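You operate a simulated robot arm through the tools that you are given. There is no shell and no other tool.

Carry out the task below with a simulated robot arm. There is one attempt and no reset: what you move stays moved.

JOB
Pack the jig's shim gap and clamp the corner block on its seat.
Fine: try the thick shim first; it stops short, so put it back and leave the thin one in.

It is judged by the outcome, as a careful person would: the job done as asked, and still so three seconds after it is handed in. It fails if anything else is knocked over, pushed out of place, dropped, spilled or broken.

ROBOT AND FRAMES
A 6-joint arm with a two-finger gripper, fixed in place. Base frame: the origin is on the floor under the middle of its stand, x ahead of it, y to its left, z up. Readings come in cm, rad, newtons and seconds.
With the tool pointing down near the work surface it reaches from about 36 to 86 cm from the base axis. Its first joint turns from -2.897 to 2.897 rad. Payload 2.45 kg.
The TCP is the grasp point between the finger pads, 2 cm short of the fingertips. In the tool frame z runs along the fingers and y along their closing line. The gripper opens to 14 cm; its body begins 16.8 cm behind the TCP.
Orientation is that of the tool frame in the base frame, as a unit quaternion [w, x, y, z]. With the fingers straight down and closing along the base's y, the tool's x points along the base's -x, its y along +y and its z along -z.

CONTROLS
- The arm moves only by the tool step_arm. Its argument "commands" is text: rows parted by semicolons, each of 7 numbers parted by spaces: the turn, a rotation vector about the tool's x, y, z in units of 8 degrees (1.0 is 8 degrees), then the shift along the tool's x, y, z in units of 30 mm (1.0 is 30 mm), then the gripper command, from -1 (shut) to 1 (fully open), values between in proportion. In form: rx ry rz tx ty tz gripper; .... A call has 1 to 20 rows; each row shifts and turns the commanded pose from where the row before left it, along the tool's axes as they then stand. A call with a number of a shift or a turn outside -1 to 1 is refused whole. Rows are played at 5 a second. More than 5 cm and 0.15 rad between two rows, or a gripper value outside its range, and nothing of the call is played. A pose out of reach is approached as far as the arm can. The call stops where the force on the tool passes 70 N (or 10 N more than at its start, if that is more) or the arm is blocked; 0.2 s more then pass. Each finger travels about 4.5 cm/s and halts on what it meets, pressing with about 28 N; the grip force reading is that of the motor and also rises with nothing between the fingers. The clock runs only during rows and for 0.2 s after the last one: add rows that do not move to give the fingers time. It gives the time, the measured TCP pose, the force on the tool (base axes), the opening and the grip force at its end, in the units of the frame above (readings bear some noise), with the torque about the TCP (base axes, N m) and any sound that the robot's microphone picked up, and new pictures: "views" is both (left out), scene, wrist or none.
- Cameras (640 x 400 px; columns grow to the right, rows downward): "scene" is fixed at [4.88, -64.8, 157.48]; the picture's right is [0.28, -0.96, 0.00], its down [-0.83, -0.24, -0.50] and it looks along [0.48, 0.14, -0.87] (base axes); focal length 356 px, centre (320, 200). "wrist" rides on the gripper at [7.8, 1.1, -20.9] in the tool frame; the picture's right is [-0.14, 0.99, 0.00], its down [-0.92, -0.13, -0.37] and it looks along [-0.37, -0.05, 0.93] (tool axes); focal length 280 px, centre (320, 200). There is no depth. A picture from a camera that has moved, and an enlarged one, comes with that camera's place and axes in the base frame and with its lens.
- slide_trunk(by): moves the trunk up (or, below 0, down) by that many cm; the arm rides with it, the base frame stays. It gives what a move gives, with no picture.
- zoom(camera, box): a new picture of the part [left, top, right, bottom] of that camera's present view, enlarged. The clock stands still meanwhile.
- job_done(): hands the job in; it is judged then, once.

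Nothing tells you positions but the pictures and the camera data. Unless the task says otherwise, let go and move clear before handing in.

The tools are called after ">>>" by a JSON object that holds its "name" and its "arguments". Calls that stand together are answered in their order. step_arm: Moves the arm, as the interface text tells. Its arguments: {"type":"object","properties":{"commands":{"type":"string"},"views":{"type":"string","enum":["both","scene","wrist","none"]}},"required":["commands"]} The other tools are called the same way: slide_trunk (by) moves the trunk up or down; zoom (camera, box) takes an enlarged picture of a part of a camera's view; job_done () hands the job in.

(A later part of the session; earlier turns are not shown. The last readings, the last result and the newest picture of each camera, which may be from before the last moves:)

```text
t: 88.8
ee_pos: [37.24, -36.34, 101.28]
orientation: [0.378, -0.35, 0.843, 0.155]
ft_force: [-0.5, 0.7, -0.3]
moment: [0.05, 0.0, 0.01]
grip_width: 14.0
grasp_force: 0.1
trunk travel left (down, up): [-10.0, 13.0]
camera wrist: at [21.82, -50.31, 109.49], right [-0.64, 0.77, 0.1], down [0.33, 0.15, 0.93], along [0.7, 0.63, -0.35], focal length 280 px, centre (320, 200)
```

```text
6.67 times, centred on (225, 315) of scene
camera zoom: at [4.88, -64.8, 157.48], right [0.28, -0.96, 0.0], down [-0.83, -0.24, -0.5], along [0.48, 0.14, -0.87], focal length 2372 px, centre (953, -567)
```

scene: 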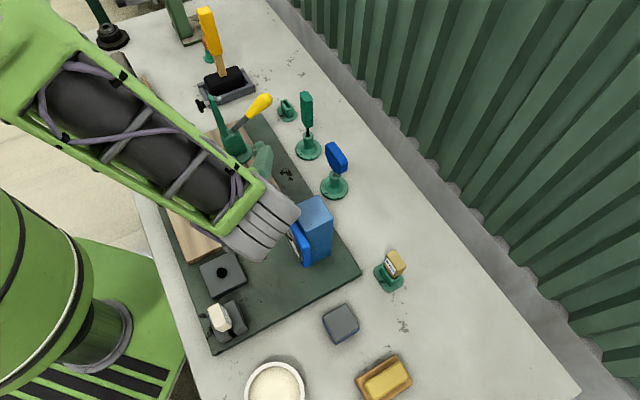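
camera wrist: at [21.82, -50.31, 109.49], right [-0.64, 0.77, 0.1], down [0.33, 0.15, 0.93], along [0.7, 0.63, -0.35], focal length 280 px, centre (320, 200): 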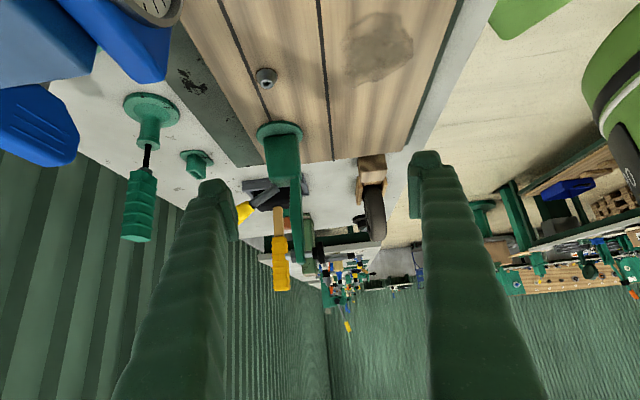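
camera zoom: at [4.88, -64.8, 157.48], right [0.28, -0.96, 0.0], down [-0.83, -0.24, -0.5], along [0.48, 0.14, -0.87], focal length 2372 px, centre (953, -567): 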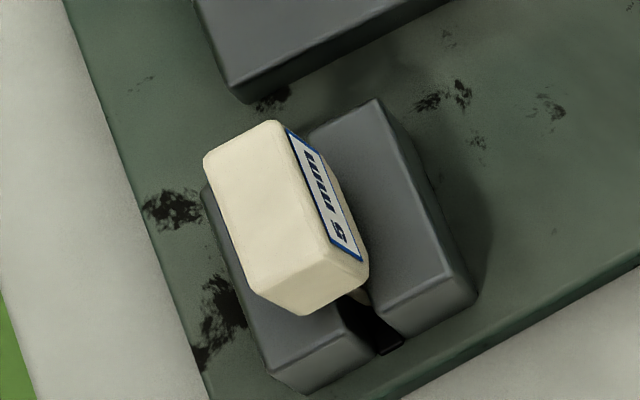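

From the side view I put the clamp pivot near z≈91.5 and the arm about 12 cm long. The pad should land about mid-width on the wide plank, near (43.7, −19.5), at a height that suits the 5.2 cm wooden cube. Next I straighten up, rise, and go over the cube.

>>> {"name": "step_arm", "arguments": {"commands": "0 1 0 0 0 0 1; 0 1 0 0 0 0 1; 0 1 0 0 0 0 1; 0 1 0 0 0 0 1; 0 1 0 0 0 0 1; 0 1 0 0 0 0 1; 0 0 0 0 0 -1 0.2; 0 0 0 0 0 -1 0.2; 0 0 0 0 0 -1 0.2; 0 0 0 0 0 -1 0.2; 0 0 0 0 0 0 0.2", "views": "none"}}

>>> {"name": "step_arm", "arguments": {"commands": "0 0 0 -0.975 0.264 0 0.2; 0 0 0 -0.975 0.264 0 0.2; 0 0 0 -0.975 0.264 0 0.2; 0 0 0 -0.975 0.264 0 0.2; 0 0 0 -0.975 0.264 0 0.2; 0 0 0 -0.975 0.264 0 0.2; 0 0 0 -0.975 0.264 0 0.2; 0 0 0 -0.975 0.264 0 0.2; 0 0 0 -0.975 0.264 0 0.2; 0 0 0 -0.975 0.264 0 0.2; 0 0 0 -0.975 0.264 0 0.2; 0 0 0 -0.975 0.264 0 0.2; 0 0 0 0 0 0 0.2"}}

```text
t: 91.2
ee_pos: [37.46, -36.36, 113.4]
orientation: [0.0, -0.382, 0.924, 0.0]
ft_force: [-0.3, 0.0, 0.4]
moment: [-0.02, -0.03, 0.01]
grip_width: 8.38
grasp_force: 0.0
trunk travel left (down, up): [-10.0, 13.0]
```

```text
t: 94.0
ee_pos: [55.34, -4.67, 113.66]
orientation: [0.001, -0.383, 0.924, -0.001]
ft_force: [-0.3, 0.2, 0.2]
moment: [0.0, 0.03, -0.01]
grip_width: 8.38
grasp_force: 0.0
trunk travel left (down, up): [-10.0, 13.0]
camera wrist: at [49.04, -9.47, 134.48], right [-0.6, 0.8, 0.0], down [0.74, 0.56, 0.37], along [0.3, 0.22, -0.93], focal length 280 px, centre (320, 200)
```

scene: 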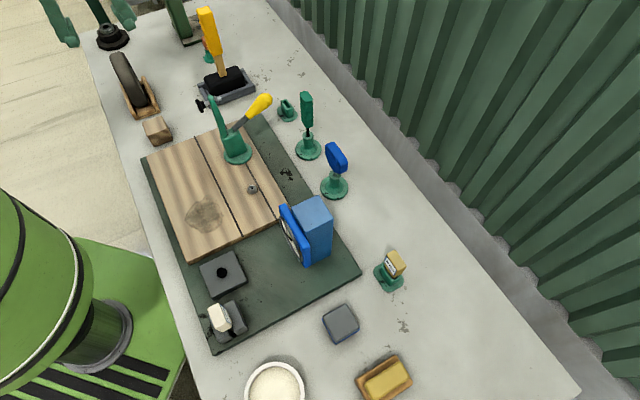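
wrist: 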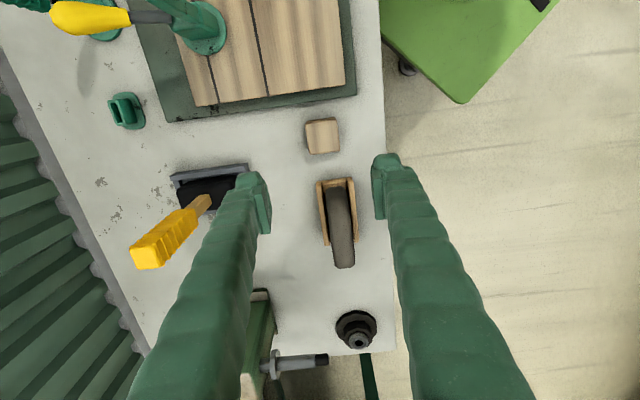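

The cube is right between the fingers. I'll zoom for its exact centre and its clearance to the wheel cradle.

>>> {"name": "zoom", "arguments": {"camera": "wrist", "box": [280, 80, 380, 200]}}

>>> {"name": "zoom", "arguments": {"camera": "wrist", "box": [130, 0, 360, 130]}}

```text
3.33 times, centred on (330, 140) of wrist
camera zoom: at [49.04, -9.47, 134.48], right [-0.6, 0.8, 0.0], down [0.74, 0.56, 0.37], along [0.3, 0.22, -0.93], focal length 935 px, centre (287, 400)
```

zoom: 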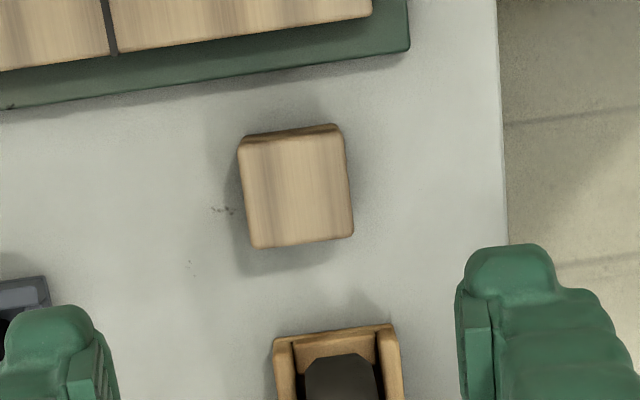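

```text
2.78 times, centred on (245, 65) of wrist
camera zoom: at [49.04, -9.47, 134.48], right [-0.6, 0.8, 0.0], down [0.74, 0.56, 0.37], along [0.3, 0.22, -0.93], focal length 780 px, centre (529, 576)
```

zoom: 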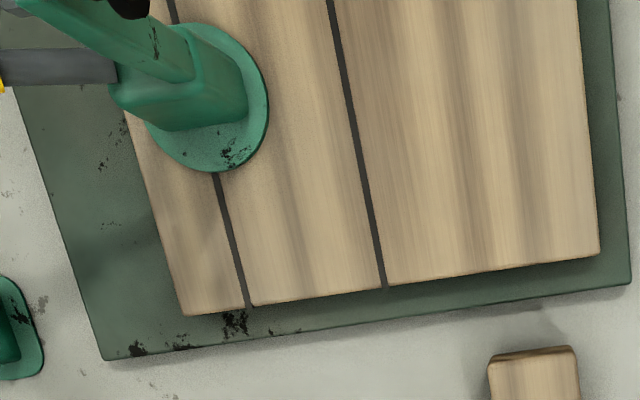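

Cube centre found; I'll shift a few millimetres and descend over it.

>>> {"name": "step_arm", "arguments": {"commands": "0 0 0 -0.1 0.157 0.6 0.1; 0 0 0 0 0 1 0.1; 0 0 0 0 0 1 0.1; 0 0 0 0 0 1 0.1; 0 0 0 0 0 1 0.1; 0 0 0 0 0 1 0.1; 0 0 0 0 0 0.9 0.1; 0 0 0 0 0 0 0.1", "views": "both"}}

>>> {"name": "zoom", "arguments": {"camera": "wrist", "box": [270, 100, 370, 200]}}

```text
t: 95.8
ee_pos: [55.11, -4.37, 93.88]
orientation: [0.001, -0.383, 0.924, 0.0]
ft_force: [-0.6, 0.7, -0.5]
moment: [0.01, 0.0, 0.0]
grip_width: 7.7
grasp_force: 0.1
trunk travel left (down, up): [-10.0, 13.0]
camera wrist: at [48.82, -9.17, 114.75], right [-0.6, 0.8, 0.0], down [0.74, 0.56, 0.37], along [0.3, 0.22, -0.93], focal length 280 px, centre (320, 200)
```

scene: 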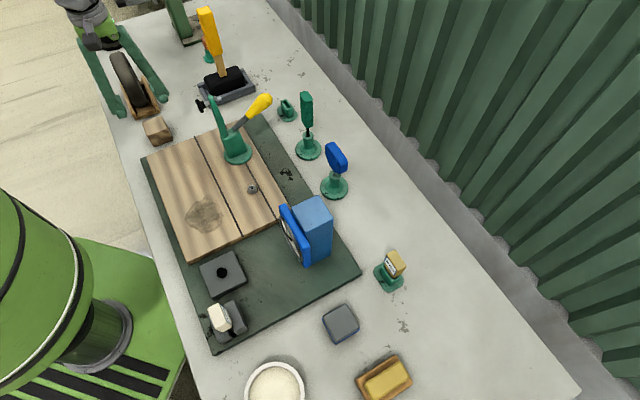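
wrist: 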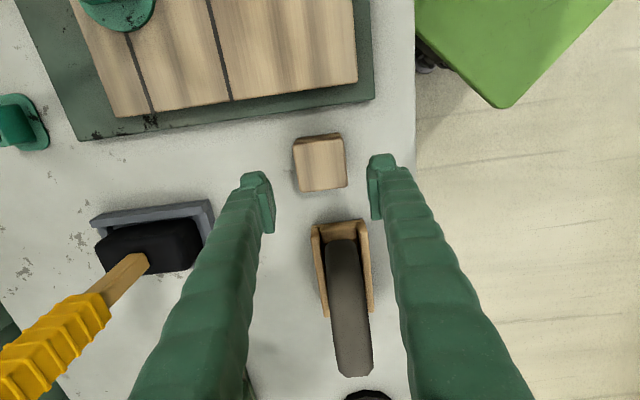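

```text
4.00 times, centred on (320, 150) of wrist
camera zoom: at [48.82, -9.17, 114.75], right [-0.6, 0.8, 0.0], down [0.74, 0.56, 0.37], along [0.3, 0.22, -0.93], focal length 1122 px, centre (320, 400)
```

zoom: 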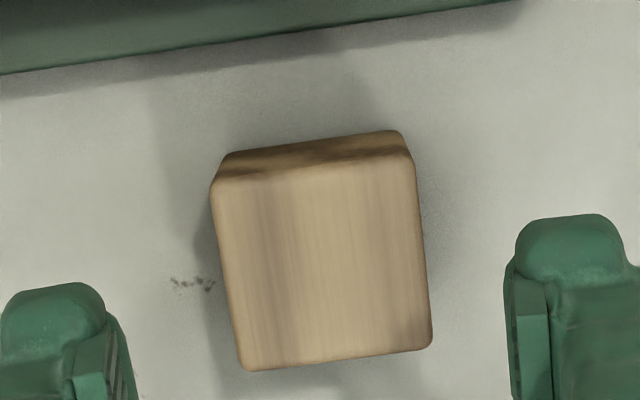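

Centred within 1 mm. Descending the last 10 cm and closing on the cube.

>>> {"name": "step_arm", "arguments": {"commands": "0 0 0 0 0.02 0.8 0.1; 0 0 0 0 0 0.8 0.1; 0 0 0 0 0 0.8 0.1; 0 0 0 0 0 0.6 0.1; 0 0 0 0 0 0.3 0.1; 0 0 0 0 0 0 0.1", "views": "wrist"}}

```text
t: 97.2
ee_pos: [55.09, -4.4, 84.08]
orientation: [0.002, -0.382, 0.924, 0.0]
ft_force: [0.1, 0.1, -0.4]
moment: [-0.03, -0.02, 0.01]
grip_width: 7.69
grasp_force: 0.0
trunk travel left (down, up): [-10.0, 13.0]
camera wrist: at [48.82, -9.11, 104.95], right [-0.6, 0.8, 0.0], down [0.74, 0.56, 0.37], along [0.3, 0.22, -0.93], focal length 280 px, centre (320, 200)
```

wrist: 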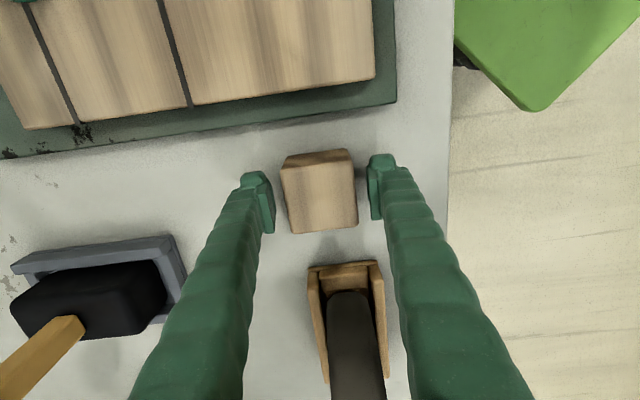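

>>> {"name": "step_arm", "arguments": {"commands": "0 0 0 0 0 0 0; 0 0 0 0 0 0 -0.2; 0 0 0 0 0 0 -1; 0 0 0 0 0 0 -1; 0 0 0 0 0 0 -1; 0 0 0 0 0 0 -1", "views": "wrist"}}

```text
t: 98.6
ee_pos: [55.1, -4.32, 84.11]
orientation: [0.002, -0.383, 0.924, 0.0]
ft_force: [-0.7, 0.4, -0.4]
moment: [-0.02, 0.04, 0.01]
grip_width: 5.49
grasp_force: 27.5
trunk travel left (down, up): [-10.0, 13.0]
camera wrist: at [48.81, -9.11, 104.97], right [-0.6, 0.8, 0.0], down [0.74, 0.56, 0.37], along [0.3, 0.22, -0.93], focal length 280 px, centre (320, 200)
```

wrist: 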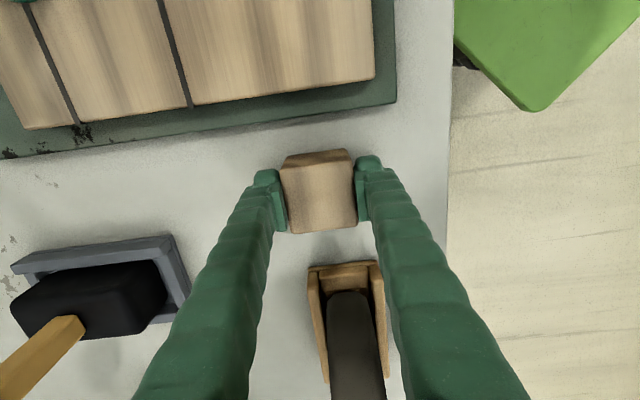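

Gripped at 5.49 cm. Lifting it and moving along toward the spot beneath the clamp pad, still high.

>>> {"name": "step_arm", "arguments": {"commands": "0 0 0 0 0 -0.2 -1; 0 0 0 0 0 -0.4 -1; 0 0 0 0 0 -0.8 -1; 0 0 0 0 0 -0.9 -1; 0 0 0 0 0 -0.9 -1; 0 0 0 0 0 -0.6 -1; 0 0 0 0 0 0 -1", "views": "both"}}

```text
t: 100.2
ee_pos: [55.34, -4.29, 95.35]
orientation: [0.0, -0.383, 0.924, -0.001]
ft_force: [-0.8, 0.4, -0.9]
moment: [0.04, -0.01, 0.0]
grip_width: 5.5
grasp_force: 27.8
trunk travel left (down, up): [-10.0, 13.0]
camera wrist: at [49.03, -9.02, 116.21], right [-0.6, 0.8, 0.0], down [0.74, 0.56, 0.37], along [0.3, 0.22, -0.93], focal length 280 px, centre (320, 200)
```

scene: 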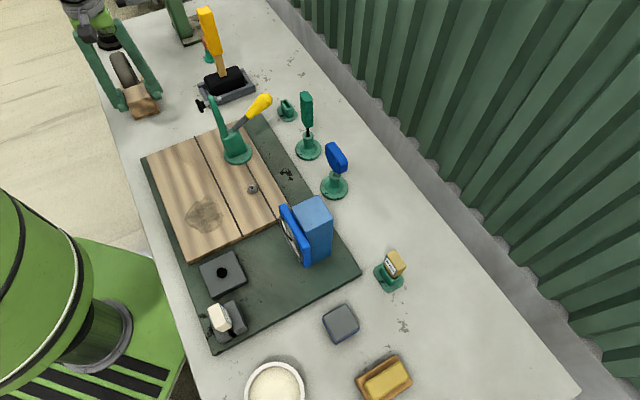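
wrist: 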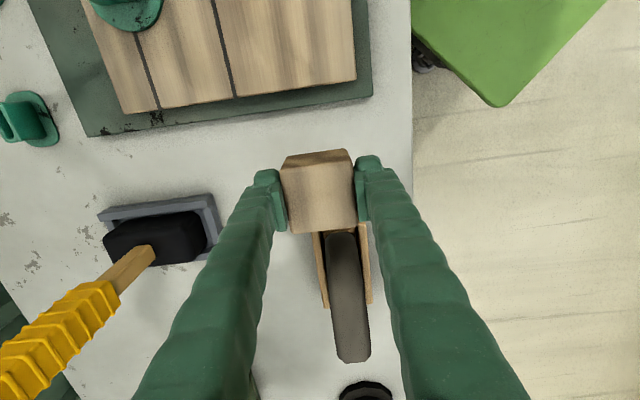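

>>> {"name": "step_arm", "arguments": {"commands": "0 0 0 0.8 -0.104 0 -1; 0 0 0 0.8 -0.104 0 -1; 0 0 0 0.8 -0.104 0 -1; 0 0 0 0.8 -0.104 0 -1; 0 0 0 0.8 -0.104 0 -1; 0 0 0 0.8 -0.104 0 -1; 0 0 0 0.8 -0.104 0 -1; 0 0 0 0.77 -0.104 0 -1; 0 0 0 0 0 0 -1", "views": "both"}}

>>> {"name": "zoom", "arguments": {"camera": "wrist", "box": [150, 80, 400, 260]}}

>>> {"name": "zoom", "arguments": {"camera": "scene", "box": [130, 60, 290, 200]}}

```text
t: 102.2
ee_pos: [43.16, -19.62, 95.27]
orientation: [0.0, -0.382, 0.924, 0.0]
ft_force: [0.6, -0.1, -1.3]
moment: [0.02, -0.02, 0.02]
grip_width: 5.51
grasp_force: 28.2
trunk travel left (down, up): [-10.0, 13.0]
camera wrist: at [36.98, -24.41, 116.19], right [-0.6, 0.8, 0.0], down [0.74, 0.56, 0.37], along [0.3, 0.22, -0.93], focal length 280 px, centre (320, 200)
```

scene: 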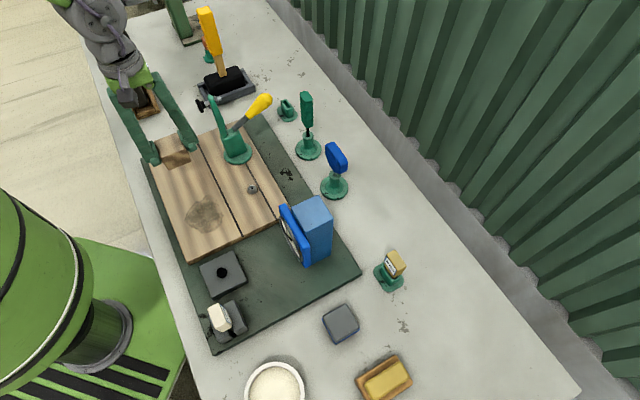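
wrist: 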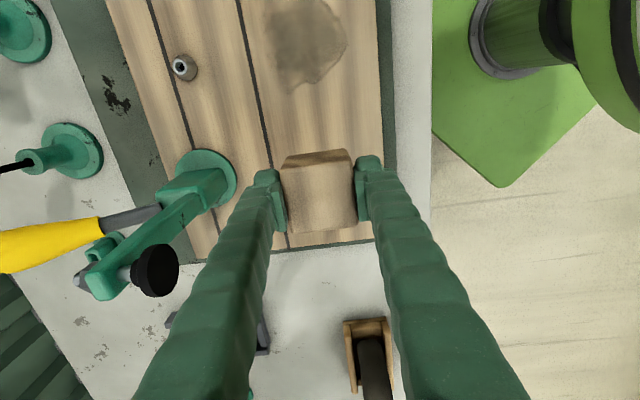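

```text
2.22 times, centred on (275, 170) of wrist
camera zoom: at [36.98, -24.41, 116.19], right [-0.6, 0.8, 0.0], down [0.74, 0.56, 0.37], along [0.3, 0.22, -0.93], focal length 623 px, centre (420, 267)
```

zoom: 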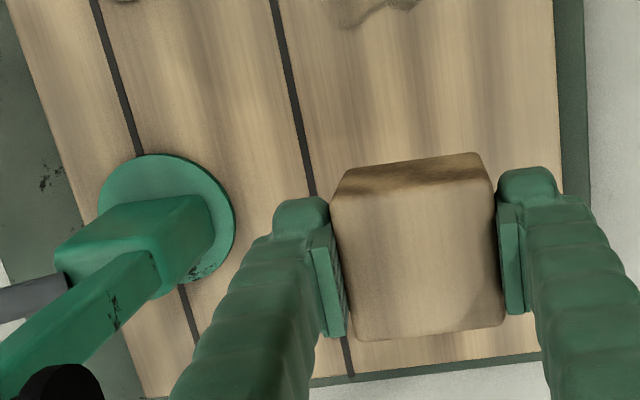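

```text
2.86 times, centred on (210, 130) of scene
camera zoom: at [4.88, -64.8, 157.48], right [0.28, -0.96, 0.0], down [-0.83, -0.24, -0.5], along [0.48, 0.14, -0.87], focal length 1016 px, centre (634, 400)
```

zoom: 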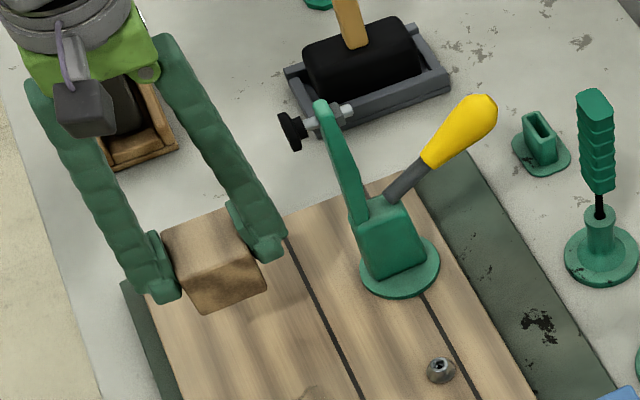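

The block hangs just where the pad should come down. A small correction, then I'll lower it onto the plank.

>>> {"name": "step_arm", "arguments": {"commands": "0 0 0 -0.15 -0.17 0.4 -1; 0 0 0 0 0 0.6 -1; 0 0 0 0 0 0.6 -1; 0 0 0 0 0 0.4 -1; 0 0 0 0 0 0 -1", "views": "both"}}

>>> {"name": "zoom", "arguments": {"camera": "wrist", "box": [80, 80, 400, 300]}}

>>> {"name": "zoom", "arguments": {"camera": "scene", "box": [130, 80, 250, 200]}}

```text
t: 103.4
ee_pos: [44.02, -19.42, 89.26]
orientation: [0.0, -0.383, 0.924, -0.001]
ft_force: [0.5, -0.6, -1.7]
moment: [0.03, 0.0, 0.02]
grip_width: 5.48
grasp_force: 28.3
trunk travel left (down, up): [-10.0, 13.0]
camera wrist: at [37.76, -24.33, 110.09], right [-0.6, 0.8, 0.0], down [0.74, 0.56, 0.37], along [0.3, 0.22, -0.93], focal length 280 px, centre (320, 200)
```

scene: 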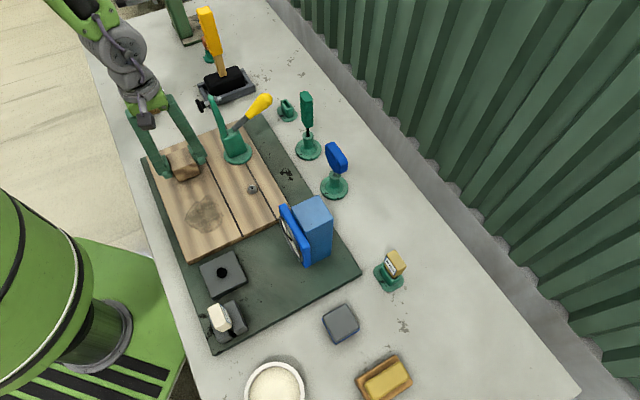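
wrist: 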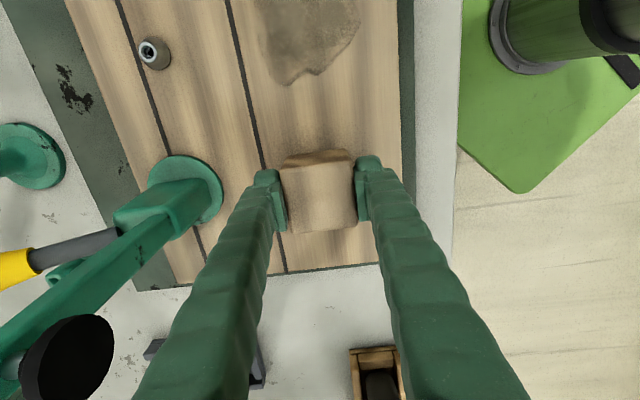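

```text
1.82 times, centred on (240, 190) of wrist
camera zoom: at [37.76, -24.33, 110.09], right [-0.6, 0.8, 0.0], down [0.74, 0.56, 0.37], along [0.3, 0.22, -0.93], focal length 510 px, centre (466, 218)
```

zoom: 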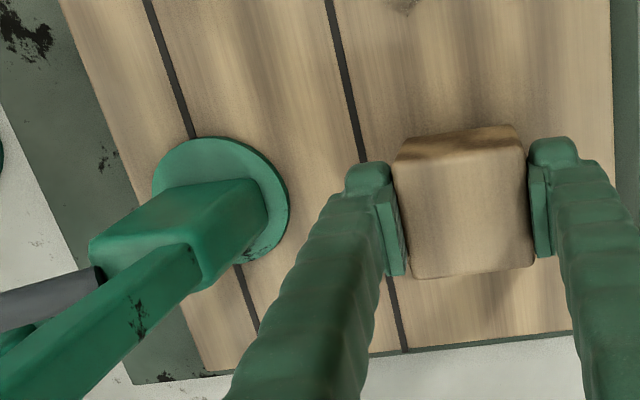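

```text
3.33 times, centred on (190, 140) of scene
camera zoom: at [4.88, -64.8, 157.48], right [0.28, -0.96, 0.0], down [-0.83, -0.24, -0.5], along [0.48, 0.14, -0.87], focal length 1186 px, centre (753, 400)
```

zoom: 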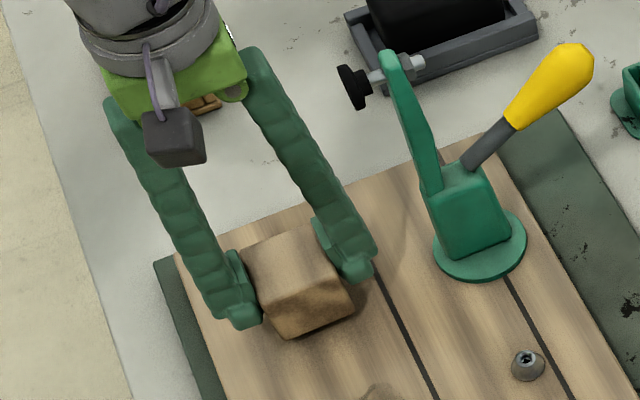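

Plenty of clearance to the clamp. Lowering onto the plank in small steps.

>>> {"name": "step_arm", "arguments": {"commands": "0 0 0 0.04 0 0.15 -1; 0 0 0 0 0 0.15 -1; 0 0 0 0 0 0.1 -1; 0 0 0 0 0 0 -1", "views": "none"}}

>>> {"name": "step_arm", "arguments": {"commands": "0 0 0 0 0 0.07 -1; 0 0 0 0 0 0.07 -1; 0 0 0 0 0 0 -1", "views": "none"}}

>>> {"name": "step_arm", "arguments": {"commands": "0 0 0 0 0 0.07 -1; 0 0 0 0 0 0.04 -1; 0 0 0 0 0 0 -1", "views": "none"}}

```text
t: 104.4
ee_pos: [43.94, -19.77, 88.17]
orientation: [0.001, -0.383, 0.924, 0.0]
ft_force: [-0.4, 1.1, -0.8]
moment: [0.01, 0.04, -0.02]
grip_width: 5.5
grasp_force: 27.5
trunk travel left (down, up): [-10.0, 13.0]
```

```text
t: 105.2
ee_pos: [44.03, -19.55, 87.8]
orientation: [0.002, -0.383, 0.924, -0.001]
ft_force: [1.4, 1.0, 24.7]
moment: [0.07, 0.04, 0.03]
grip_width: 5.55
grasp_force: 27.9
trunk travel left (down, up): [-10.0, 13.0]
```

```text
t: 106.0
ee_pos: [44.02, -19.64, 87.5]
orientation: [0.002, -0.383, 0.924, -0.001]
ft_force: [-0.5, -2.4, 24.6]
moment: [0.04, 0.02, -0.02]
grip_width: 5.57
grasp_force: 28.3
trunk travel left (down, up): [-10.0, 13.0]
```

Contact: the block sits on the plank. Releasing and checking.

>>> {"name": "step_arm", "arguments": {"commands": "0 0 0 0 0 0 -0.1; 0 0 0 0 0 0 0; 0 0 0 0 0 0 0.1; 0 0 0 0 0 0 0.1; 0 0 0 0 0 0 0.1", "views": "both"}}

>>> {"name": "zoom", "arguments": {"camera": "wrist", "box": [80, 80, 400, 300]}}

>>> {"name": "zoom", "arguments": {"camera": "scene", "box": [130, 80, 250, 200]}}

```text
t: 107.2
ee_pos: [44.08, -19.71, 87.51]
orientation: [0.002, -0.383, 0.924, -0.001]
ft_force: [0.6, -0.2, -0.1]
moment: [0.03, 0.02, -0.02]
grip_width: 7.7
grasp_force: 0.0
trunk travel left (down, up): [-10.0, 13.0]
camera wrist: at [37.78, -24.45, 108.3], right [-0.6, 0.8, 0.0], down [0.74, 0.56, 0.37], along [0.3, 0.22, -0.93], focal length 280 px, centre (320, 200)
```

scene: 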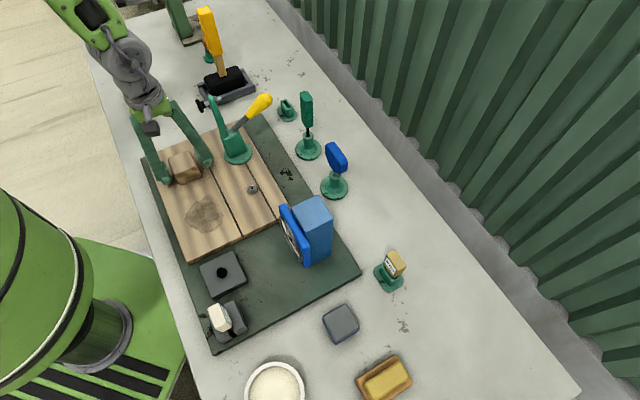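
wrist: 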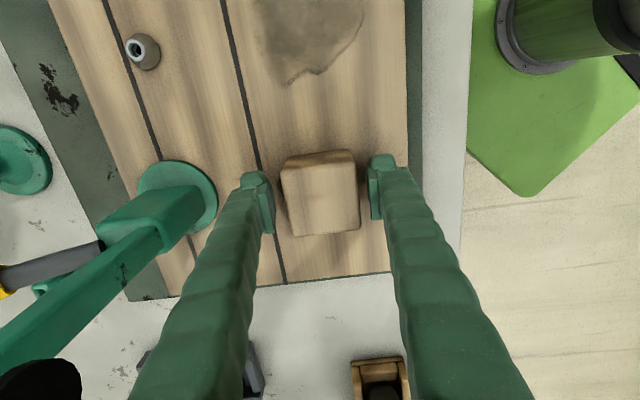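

```text
1.82 times, centred on (240, 190) of wrist
camera zoom: at [37.78, -24.45, 108.3], right [-0.6, 0.8, 0.0], down [0.74, 0.56, 0.37], along [0.3, 0.22, -0.93], focal length 510 px, centre (466, 218)
```

zoom: 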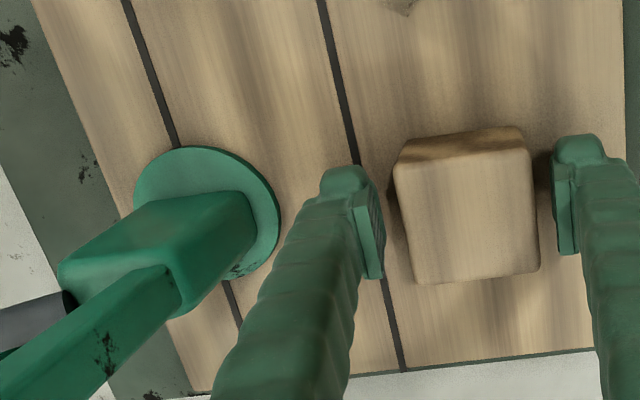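

```text
3.33 times, centred on (190, 140) of scene
camera zoom: at [4.88, -64.8, 157.48], right [0.28, -0.96, 0.0], down [-0.83, -0.24, -0.5], along [0.48, 0.14, -0.87], focal length 1186 px, centre (753, 400)
```

zoom: 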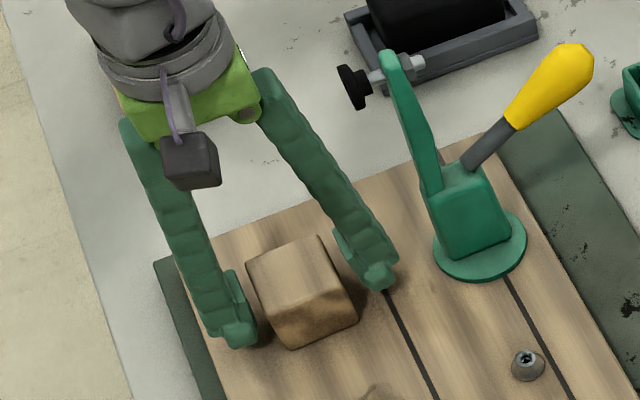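

The block stands squarely mid-plank in line with the clamp. I'll rise, turn the hand so it can push the clamp handle with closed fingers from behind, and look at the handle from above.

>>> {"name": "step_arm", "arguments": {"commands": "0 0 0 0 0 -0.4 0.1; 0 0 0 0 0 -1 0.1; 0 0 0 0 0 -1 0.1; 0 0 0 0 0 -1 0.1; 0 0 0 0 0 -1 0.1; 0 0 0 0 0 -1 0.1; 0 0 0 0 0 -1 0.1; 0 0 0 0 0 -1 0.1; 0 0 0 0 0 -1 0.1; 0 0 0 0 0 -0.6 0.1; 0 0 0 0 0 0 0.1", "views": "both"}}

>>> {"name": "step_arm", "arguments": {"commands": "0 0 0.9375 0 0 0 -1; 0 0 0.9375 0 0 0 -1; 0 0 0.9375 0 0 0 -1; 0 0 0.9375 0 0 0 -1; 0 0 0.9375 0 0 0 -1; 0 0 0.9375 0 0 0 -1; 0 0 0.9375 0 0 0 -1; 0 0 0.9375 0 0 0 -1; 0 0 0.9375 0 0 0 -1; 0 0 0.9375 0 0 0 -1; 0 0 0.9375 0 0 0 -1; 0 0 0.9375 0 0 0 -1; 0 0 0 0 0 0 -1", "views": "both"}}

```text
t: 109.6
ee_pos: [43.91, -19.74, 114.56]
orientation: [0.001, -0.383, 0.924, -0.001]
ft_force: [-1.0, 0.1, -0.2]
moment: [-0.01, -0.02, 0.02]
grip_width: 7.68
grasp_force: 0.2
trunk travel left (down, up): [-10.0, 13.0]
camera wrist: at [37.63, -24.48, 135.36], right [-0.6, 0.8, 0.0], down [0.74, 0.56, 0.37], along [0.3, 0.22, -0.93], focal length 280 px, centre (320, 200)
```

scene: 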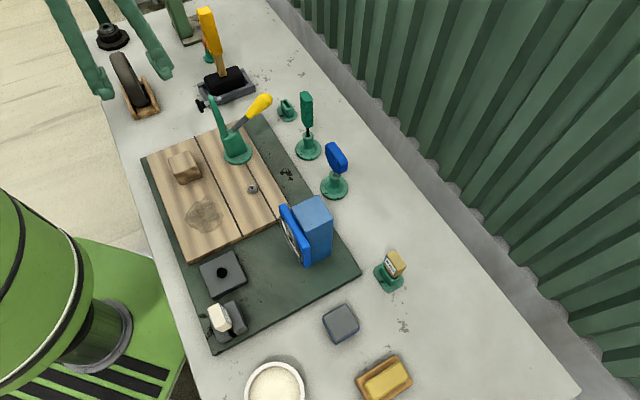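
wrist: 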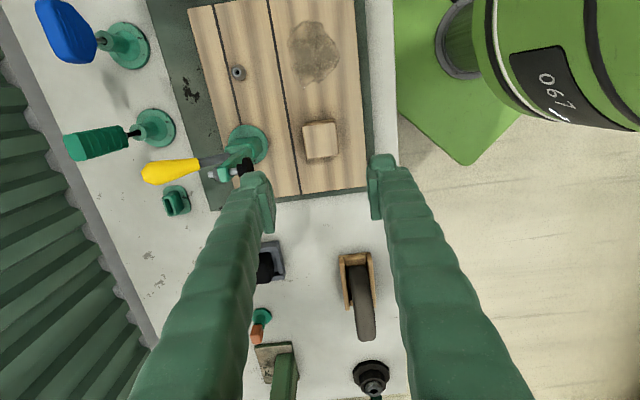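

```text
t: 112.4
ee_pos: [44.08, -19.52, 114.49]
orientation: [0.001, 0.383, 0.924, 0.0]
ft_force: [0.5, -0.1, -0.8]
moment: [0.0, -0.01, 0.01]
grip_width: 0.0
grasp_force: 27.7
trunk travel left (down, up): [-10.0, 13.0]
camera wrist: at [39.26, -13.36, 135.33], right [0.8, 0.6, 0.0], down [0.56, -0.74, 0.37], along [0.22, -0.29, -0.93], focal length 280 px, centre (320, 200)
```

scene: 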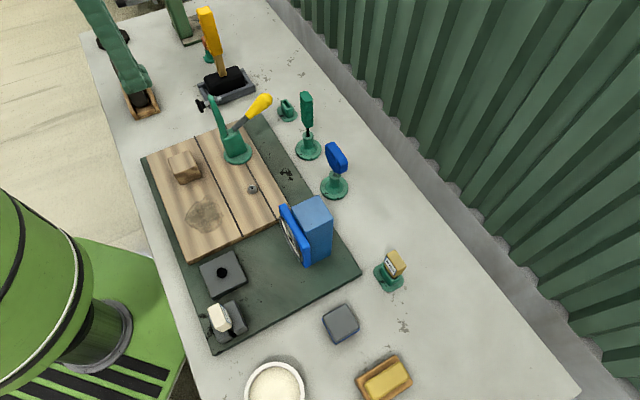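
wrist: 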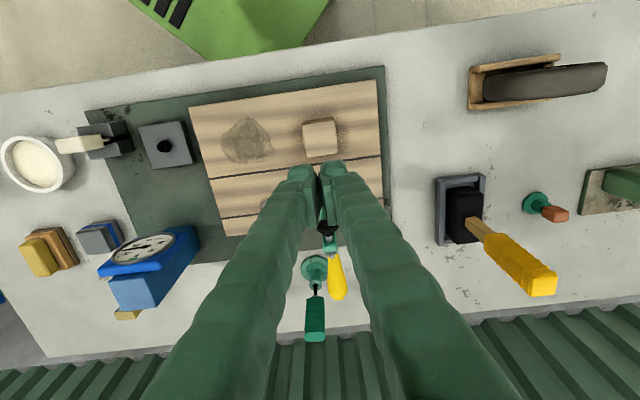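

>>> {"name": "zoom", "arguments": {"camera": "wrist", "box": [270, 80, 400, 340]}}

>>> {"name": "zoom", "arguments": {"camera": "wrist", "box": [40, 100, 220, 320]}}

>>> {"name": "zoom", "arguments": {"camera": "scene", "box": [150, 70, 290, 220]}}

```text
1.54 times, centred on (335, 210) of wrist
camera zoom: at [39.26, -13.36, 135.33], right [0.8, 0.6, 0.0], down [0.56, -0.74, 0.37], along [0.22, -0.29, -0.93], focal length 431 px, centre (297, 185)
```

zoom: 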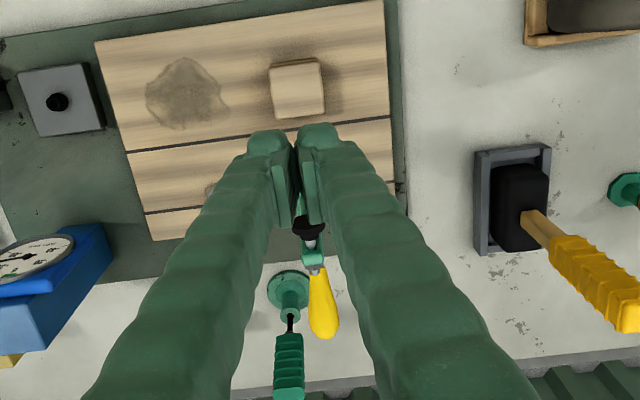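

```text
1.82 times, centred on (130, 210) of wrist
camera zoom: at [39.26, -13.36, 135.33], right [0.8, 0.6, 0.0], down [0.56, -0.74, 0.37], along [0.22, -0.29, -0.93], focal length 510 px, centre (666, 182)
```

zoom: 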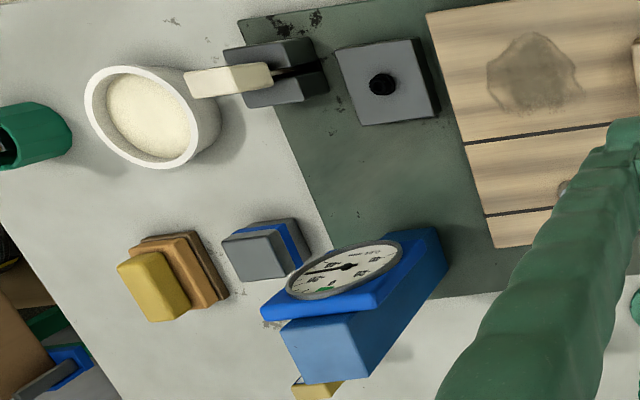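

```text
2.67 times, centred on (220, 145) of scene
camera zoom: at [4.88, -64.8, 157.48], right [0.28, -0.96, 0.0], down [-0.83, -0.24, -0.5], along [0.48, 0.14, -0.87], focal length 949 px, centre (587, 347)
```

zoom: 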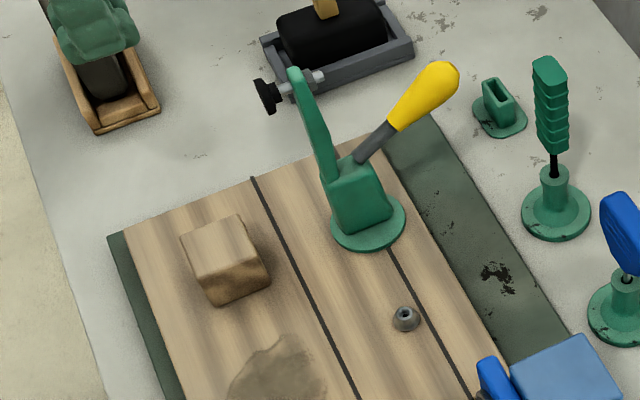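

Everything is in place. I'll carry the closed hand over to just behind (wall side of) the clamp handle.

>>> {"name": "step_arm", "arguments": {"commands": "0 0 0 -1 0.03 0 -1; 0 0 0 -1 0.03 0 -1; 0 0 0 -1 0.03 0 -1; 0 0 0 -1 0.03 0 -1; 0 0 0 -1 0.03 0 -1; 0 0 0 -1 0.03 0 -1; 0 0 0 -1 0.03 0 -1; 0 0 0 -1 0.03 0 -1; 0 0 0 -1 0.03 0 -1; 0 0 0 -1 0.03 0 -1; 0 0 0 0 0 0 -1", "views": "both"}}

>>> {"name": "zoom", "arguments": {"camera": "wrist", "box": [230, 20, 410, 200]}}

```text
t: 114.8
ee_pos: [65.93, -40.17, 114.47]
orientation: [0.001, 0.383, 0.924, 0.0]
ft_force: [0.3, 0.3, 0.5]
moment: [0.0, 0.04, 0.0]
grip_width: 0.0
grasp_force: 28.1
trunk travel left (down, up): [-10.0, 13.0]
camera wrist: at [61.14, -33.96, 135.36], right [0.8, 0.6, 0.0], down [0.56, -0.74, 0.37], along [0.22, -0.29, -0.93], focal length 280 px, centre (320, 200)
```

scene: 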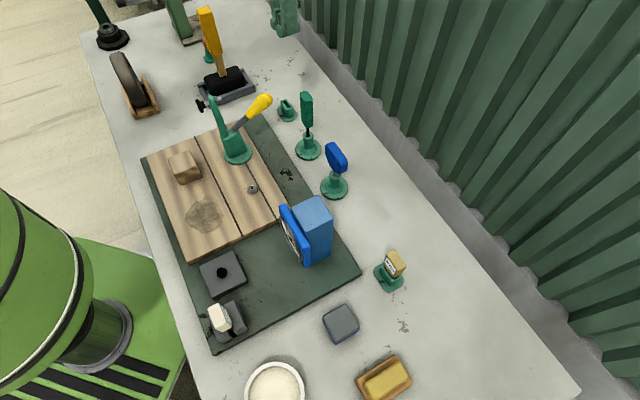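
wrist: 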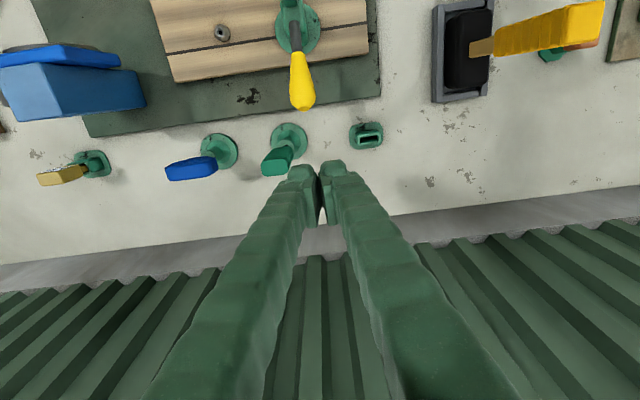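

```text
2.22 times, centred on (320, 110) of wrist
camera zoom: at [61.14, -33.96, 135.36], right [0.8, 0.6, 0.0], down [0.56, -0.74, 0.37], along [0.22, -0.29, -0.93], focal length 623 px, centre (320, 400)
```

zoom: 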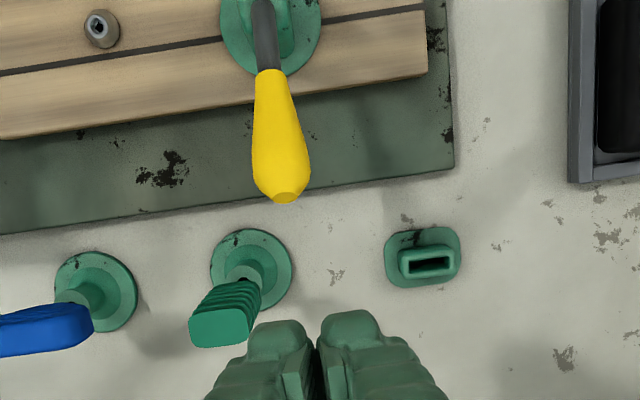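

The handle's tip end is near b≈69.5 along the jig axis, and my closed fingers will clear the green driver by about 2 cm. Descending behind the tip.

>>> {"name": "step_arm", "arguments": {"commands": "0 0 0 0 0 0.9 -1; 0 0 0 0 0 0.9 -1; 0 0 0 0 0 0.9 -1; 0 0 0 0 0 0.9 -1; 0 0 0 0 0 0.9 -1; 0 0 0 0 0 0.9 -1; 0 0 0 0 0 0 -1", "views": "both"}}

>>> {"name": "zoom", "arguments": {"camera": "wrist", "box": [220, 0, 420, 220]}}

>>> {"name": "zoom", "arguments": {"camera": "scene", "box": [190, 20, 350, 180]}}

```text
t: 116.4
ee_pos: [65.91, -40.4, 98.22]
orientation: [0.002, 0.383, 0.924, 0.0]
ft_force: [-0.2, 1.0, -0.5]
moment: [-0.01, -0.03, -0.02]
grip_width: 0.03
grasp_force: 28.1
trunk travel left (down, up): [-10.0, 13.0]
camera wrist: at [61.11, -34.11, 119.1], right [0.8, 0.6, 0.0], down [0.56, -0.74, 0.37], along [0.22, -0.29, -0.93], focal length 280 px, centre (320, 200)
```

scene: 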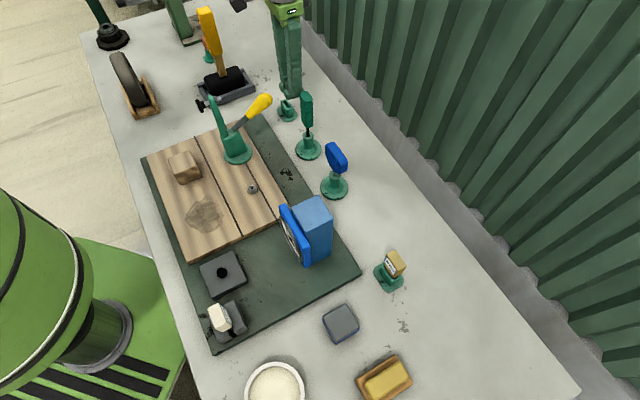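
wrist: 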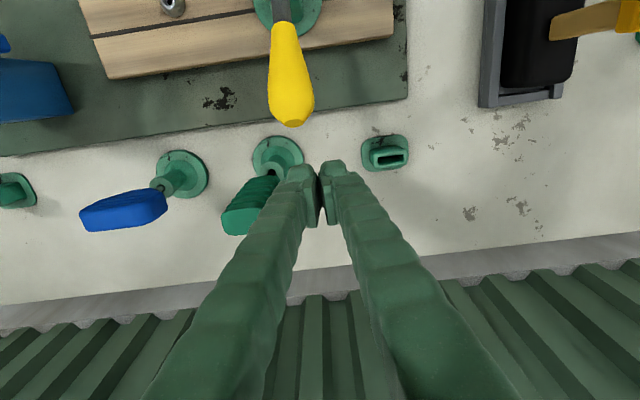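

```text
1.82 times, centred on (320, 110) of wrist
camera zoom: at [61.11, -34.11, 119.1], right [0.8, 0.6, 0.0], down [0.56, -0.74, 0.37], along [0.22, -0.29, -0.93], focal length 510 px, centre (320, 364)
```

zoom: 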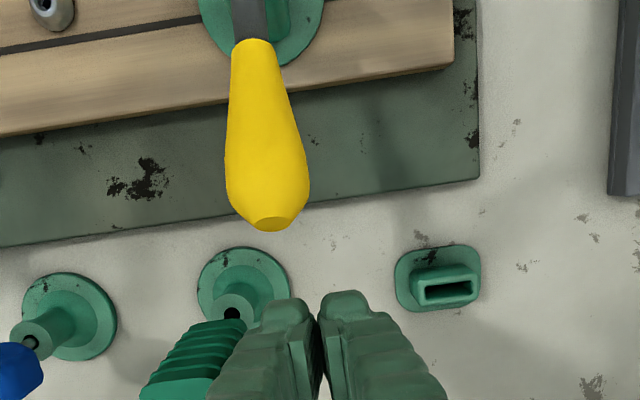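

```text
2.50 times, centred on (270, 100) of scene
camera zoom: at [4.88, -64.8, 157.48], right [0.28, -0.96, 0.0], down [-0.83, -0.24, -0.5], along [0.48, 0.14, -0.87], focal length 889 px, centre (445, 450)
```

zoom: 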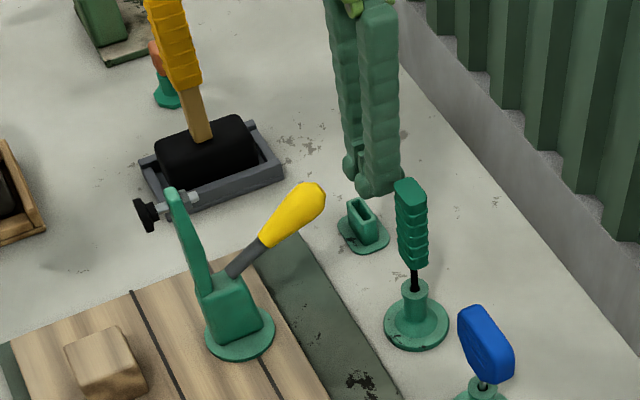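

Nothing touches yet. I'll move forward toward the handle tip, then start pushing gently.

>>> {"name": "step_arm", "arguments": {"commands": "0 0 0 0.4 0 0 -1; 0 0 0 0.4 -0.1 0 -1; 0 0 0 0.3 -0.1 0 -1; 0 0 0 0.15 -0.05 0 -1; 0 0 0 0 0 0 -1", "views": "wrist"}}

>>> {"name": "zoom", "arguments": {"camera": "wrist", "box": [220, 0, 420, 220]}}

```text
t: 117.6
ee_pos: [62.69, -38.16, 98.21]
orientation: [0.001, 0.383, 0.924, 0.0]
ft_force: [-1.0, -0.3, 0.6]
moment: [0.02, -0.03, -0.01]
grip_width: 0.0
grasp_force: 28.4
trunk travel left (down, up): [-10.0, 13.0]
camera wrist: at [57.92, -31.96, 119.06], right [0.8, 0.6, 0.0], down [0.56, -0.74, 0.37], along [0.22, -0.29, -0.93], focal length 280 px, centre (320, 200)
```

wrist: 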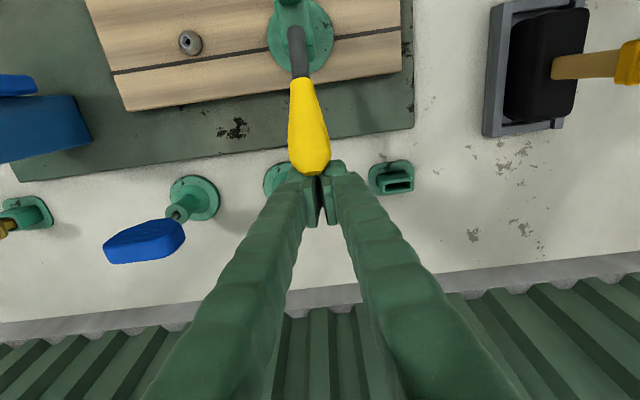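

```text
1.82 times, centred on (320, 110) of wrist
camera zoom: at [57.92, -31.96, 119.06], right [0.8, 0.6, 0.0], down [0.56, -0.74, 0.37], along [0.22, -0.29, -0.93], focal length 510 px, centre (320, 364)
```

zoom: 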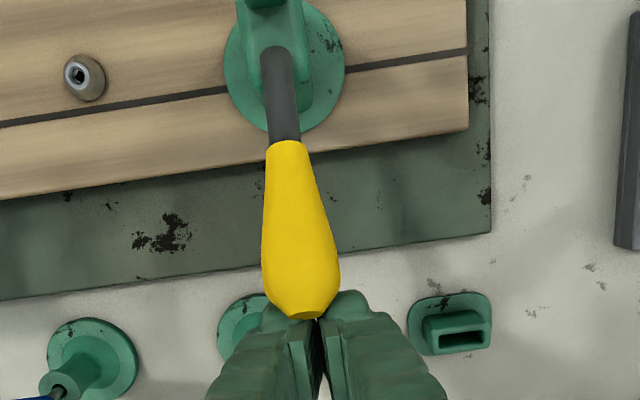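

The fingers are just at the tip. Pushing forward in small steps and watching the force.

>>> {"name": "step_arm", "arguments": {"commands": "0 0 0 0.1 0 0 -1; 0 0 0 0.1 0 0 -1; 0 0 0 0.1 0 0 -1; 0 0 0 0 0 0 -1", "views": "none"}}

>>> {"name": "step_arm", "arguments": {"commands": "0 0 0 0.1 0 0 -1; 0 0 0 0.1 0 0 -1; 0 0 0 0.1 0 0 -1; 0 0 0 0 0 0 -1", "views": "both"}}

>>> {"name": "zoom", "arguments": {"camera": "scene", "box": [190, 40, 310, 180]}}

```text
t: 118.6
ee_pos: [62.06, -37.46, 98.18]
orientation: [0.0, 0.383, 0.924, 0.001]
ft_force: [1.6, -3.6, -0.4]
moment: [0.04, 0.04, -0.01]
grip_width: 0.01
grasp_force: 28.2
trunk travel left (down, up): [-10.0, 13.0]
```

```text
t: 119.6
ee_pos: [61.27, -36.82, 98.34]
orientation: [0.001, 0.383, 0.924, 0.001]
ft_force: [0.5, -1.1, -0.8]
moment: [0.04, 0.01, 0.02]
grip_width: 0.0
grasp_force: 27.9
trunk travel left (down, up): [-10.0, 13.0]
camera wrist: at [56.62, -30.58, 119.1], right [0.8, 0.6, 0.0], down [0.56, -0.74, 0.37], along [0.22, -0.29, -0.93], focal length 280 px, centre (320, 200)
```

scene: 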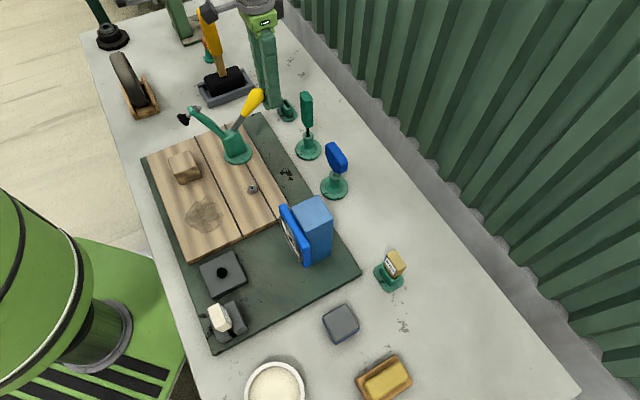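
wrist: 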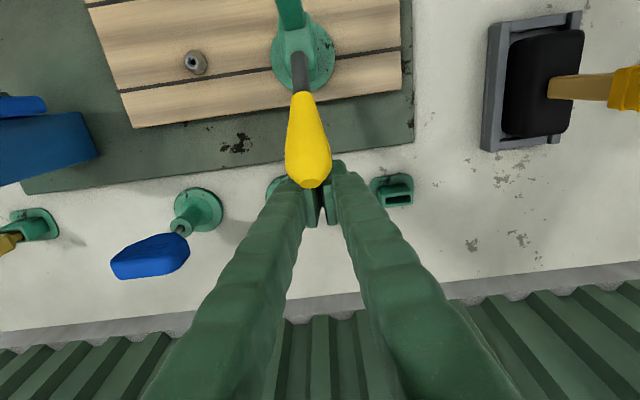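

```text
2.86 times, centred on (250, 110) of scene
camera zoom: at [4.88, -64.8, 157.48], right [0.28, -0.96, 0.0], down [-0.83, -0.24, -0.5], along [0.48, 0.14, -0.87], focal length 1016 px, centre (520, 457)
```

zoom: 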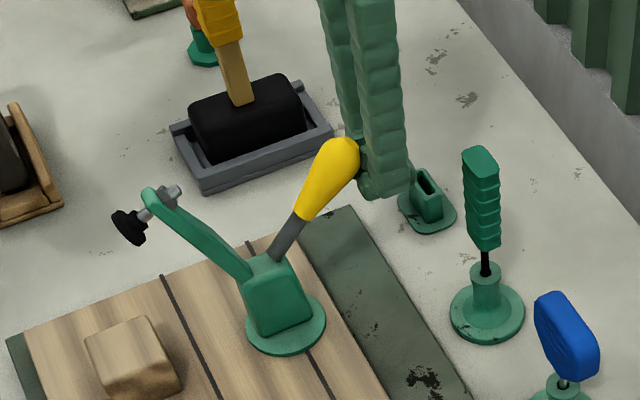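

The handle is swinging up and the arm is coming down toward the block with little force. Continuing the push.

>>> {"name": "step_arm", "arguments": {"commands": "0 0 0 0.15 0 0 -1; 0 0 0 0.15 0 0 -1; 0 0 0 0.15 0 0 -1; 0 0 0 0.15 0 0 -1; 0 0 0 0 0 0 -1", "views": "both"}}

>>> {"name": "zoom", "arguments": {"camera": "scene", "box": [150, 40, 290, 200]}}

```text
t: 120.8
ee_pos: [60.23, -35.45, 98.21]
orientation: [0.0, 0.383, 0.924, 0.0]
ft_force: [0.4, -1.1, 0.8]
moment: [0.0, 0.0, 0.01]
grip_width: 0.0
grasp_force: 28.2
trunk travel left (down, up): [-10.0, 13.0]
camera wrist: at [55.41, -29.26, 119.09], right [0.8, 0.6, 0.0], down [0.56, -0.74, 0.37], along [0.22, -0.29, -0.93], focal length 280 px, centre (320, 200)
```

scene: 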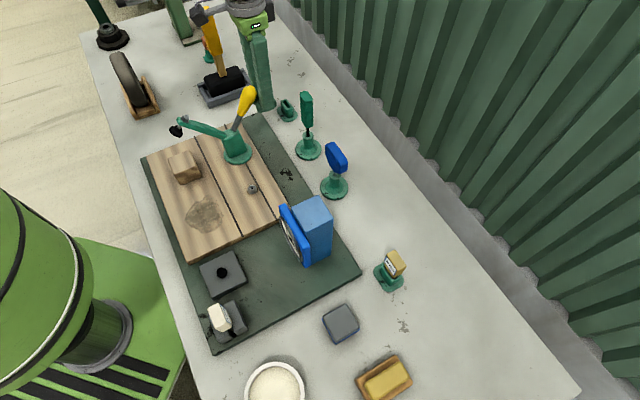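
wrist: 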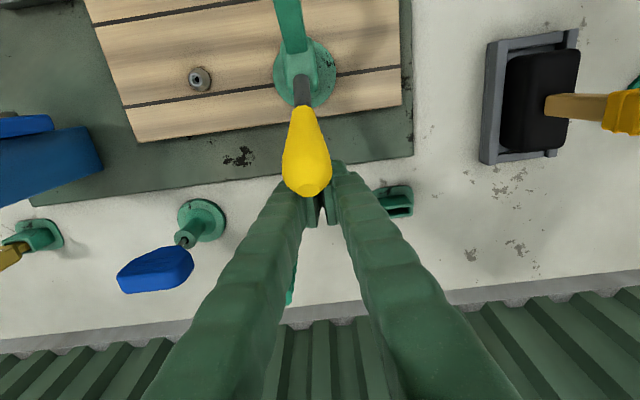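

```text
2.50 times, centred on (220, 120) of scene
camera zoom: at [4.88, -64.8, 157.48], right [0.28, -0.96, 0.0], down [-0.83, -0.24, -0.5], along [0.48, 0.14, -0.87], focal length 889 px, centre (570, 400)
```

zoom: 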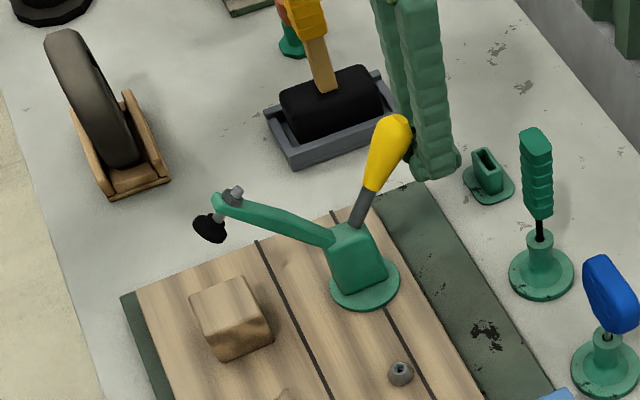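

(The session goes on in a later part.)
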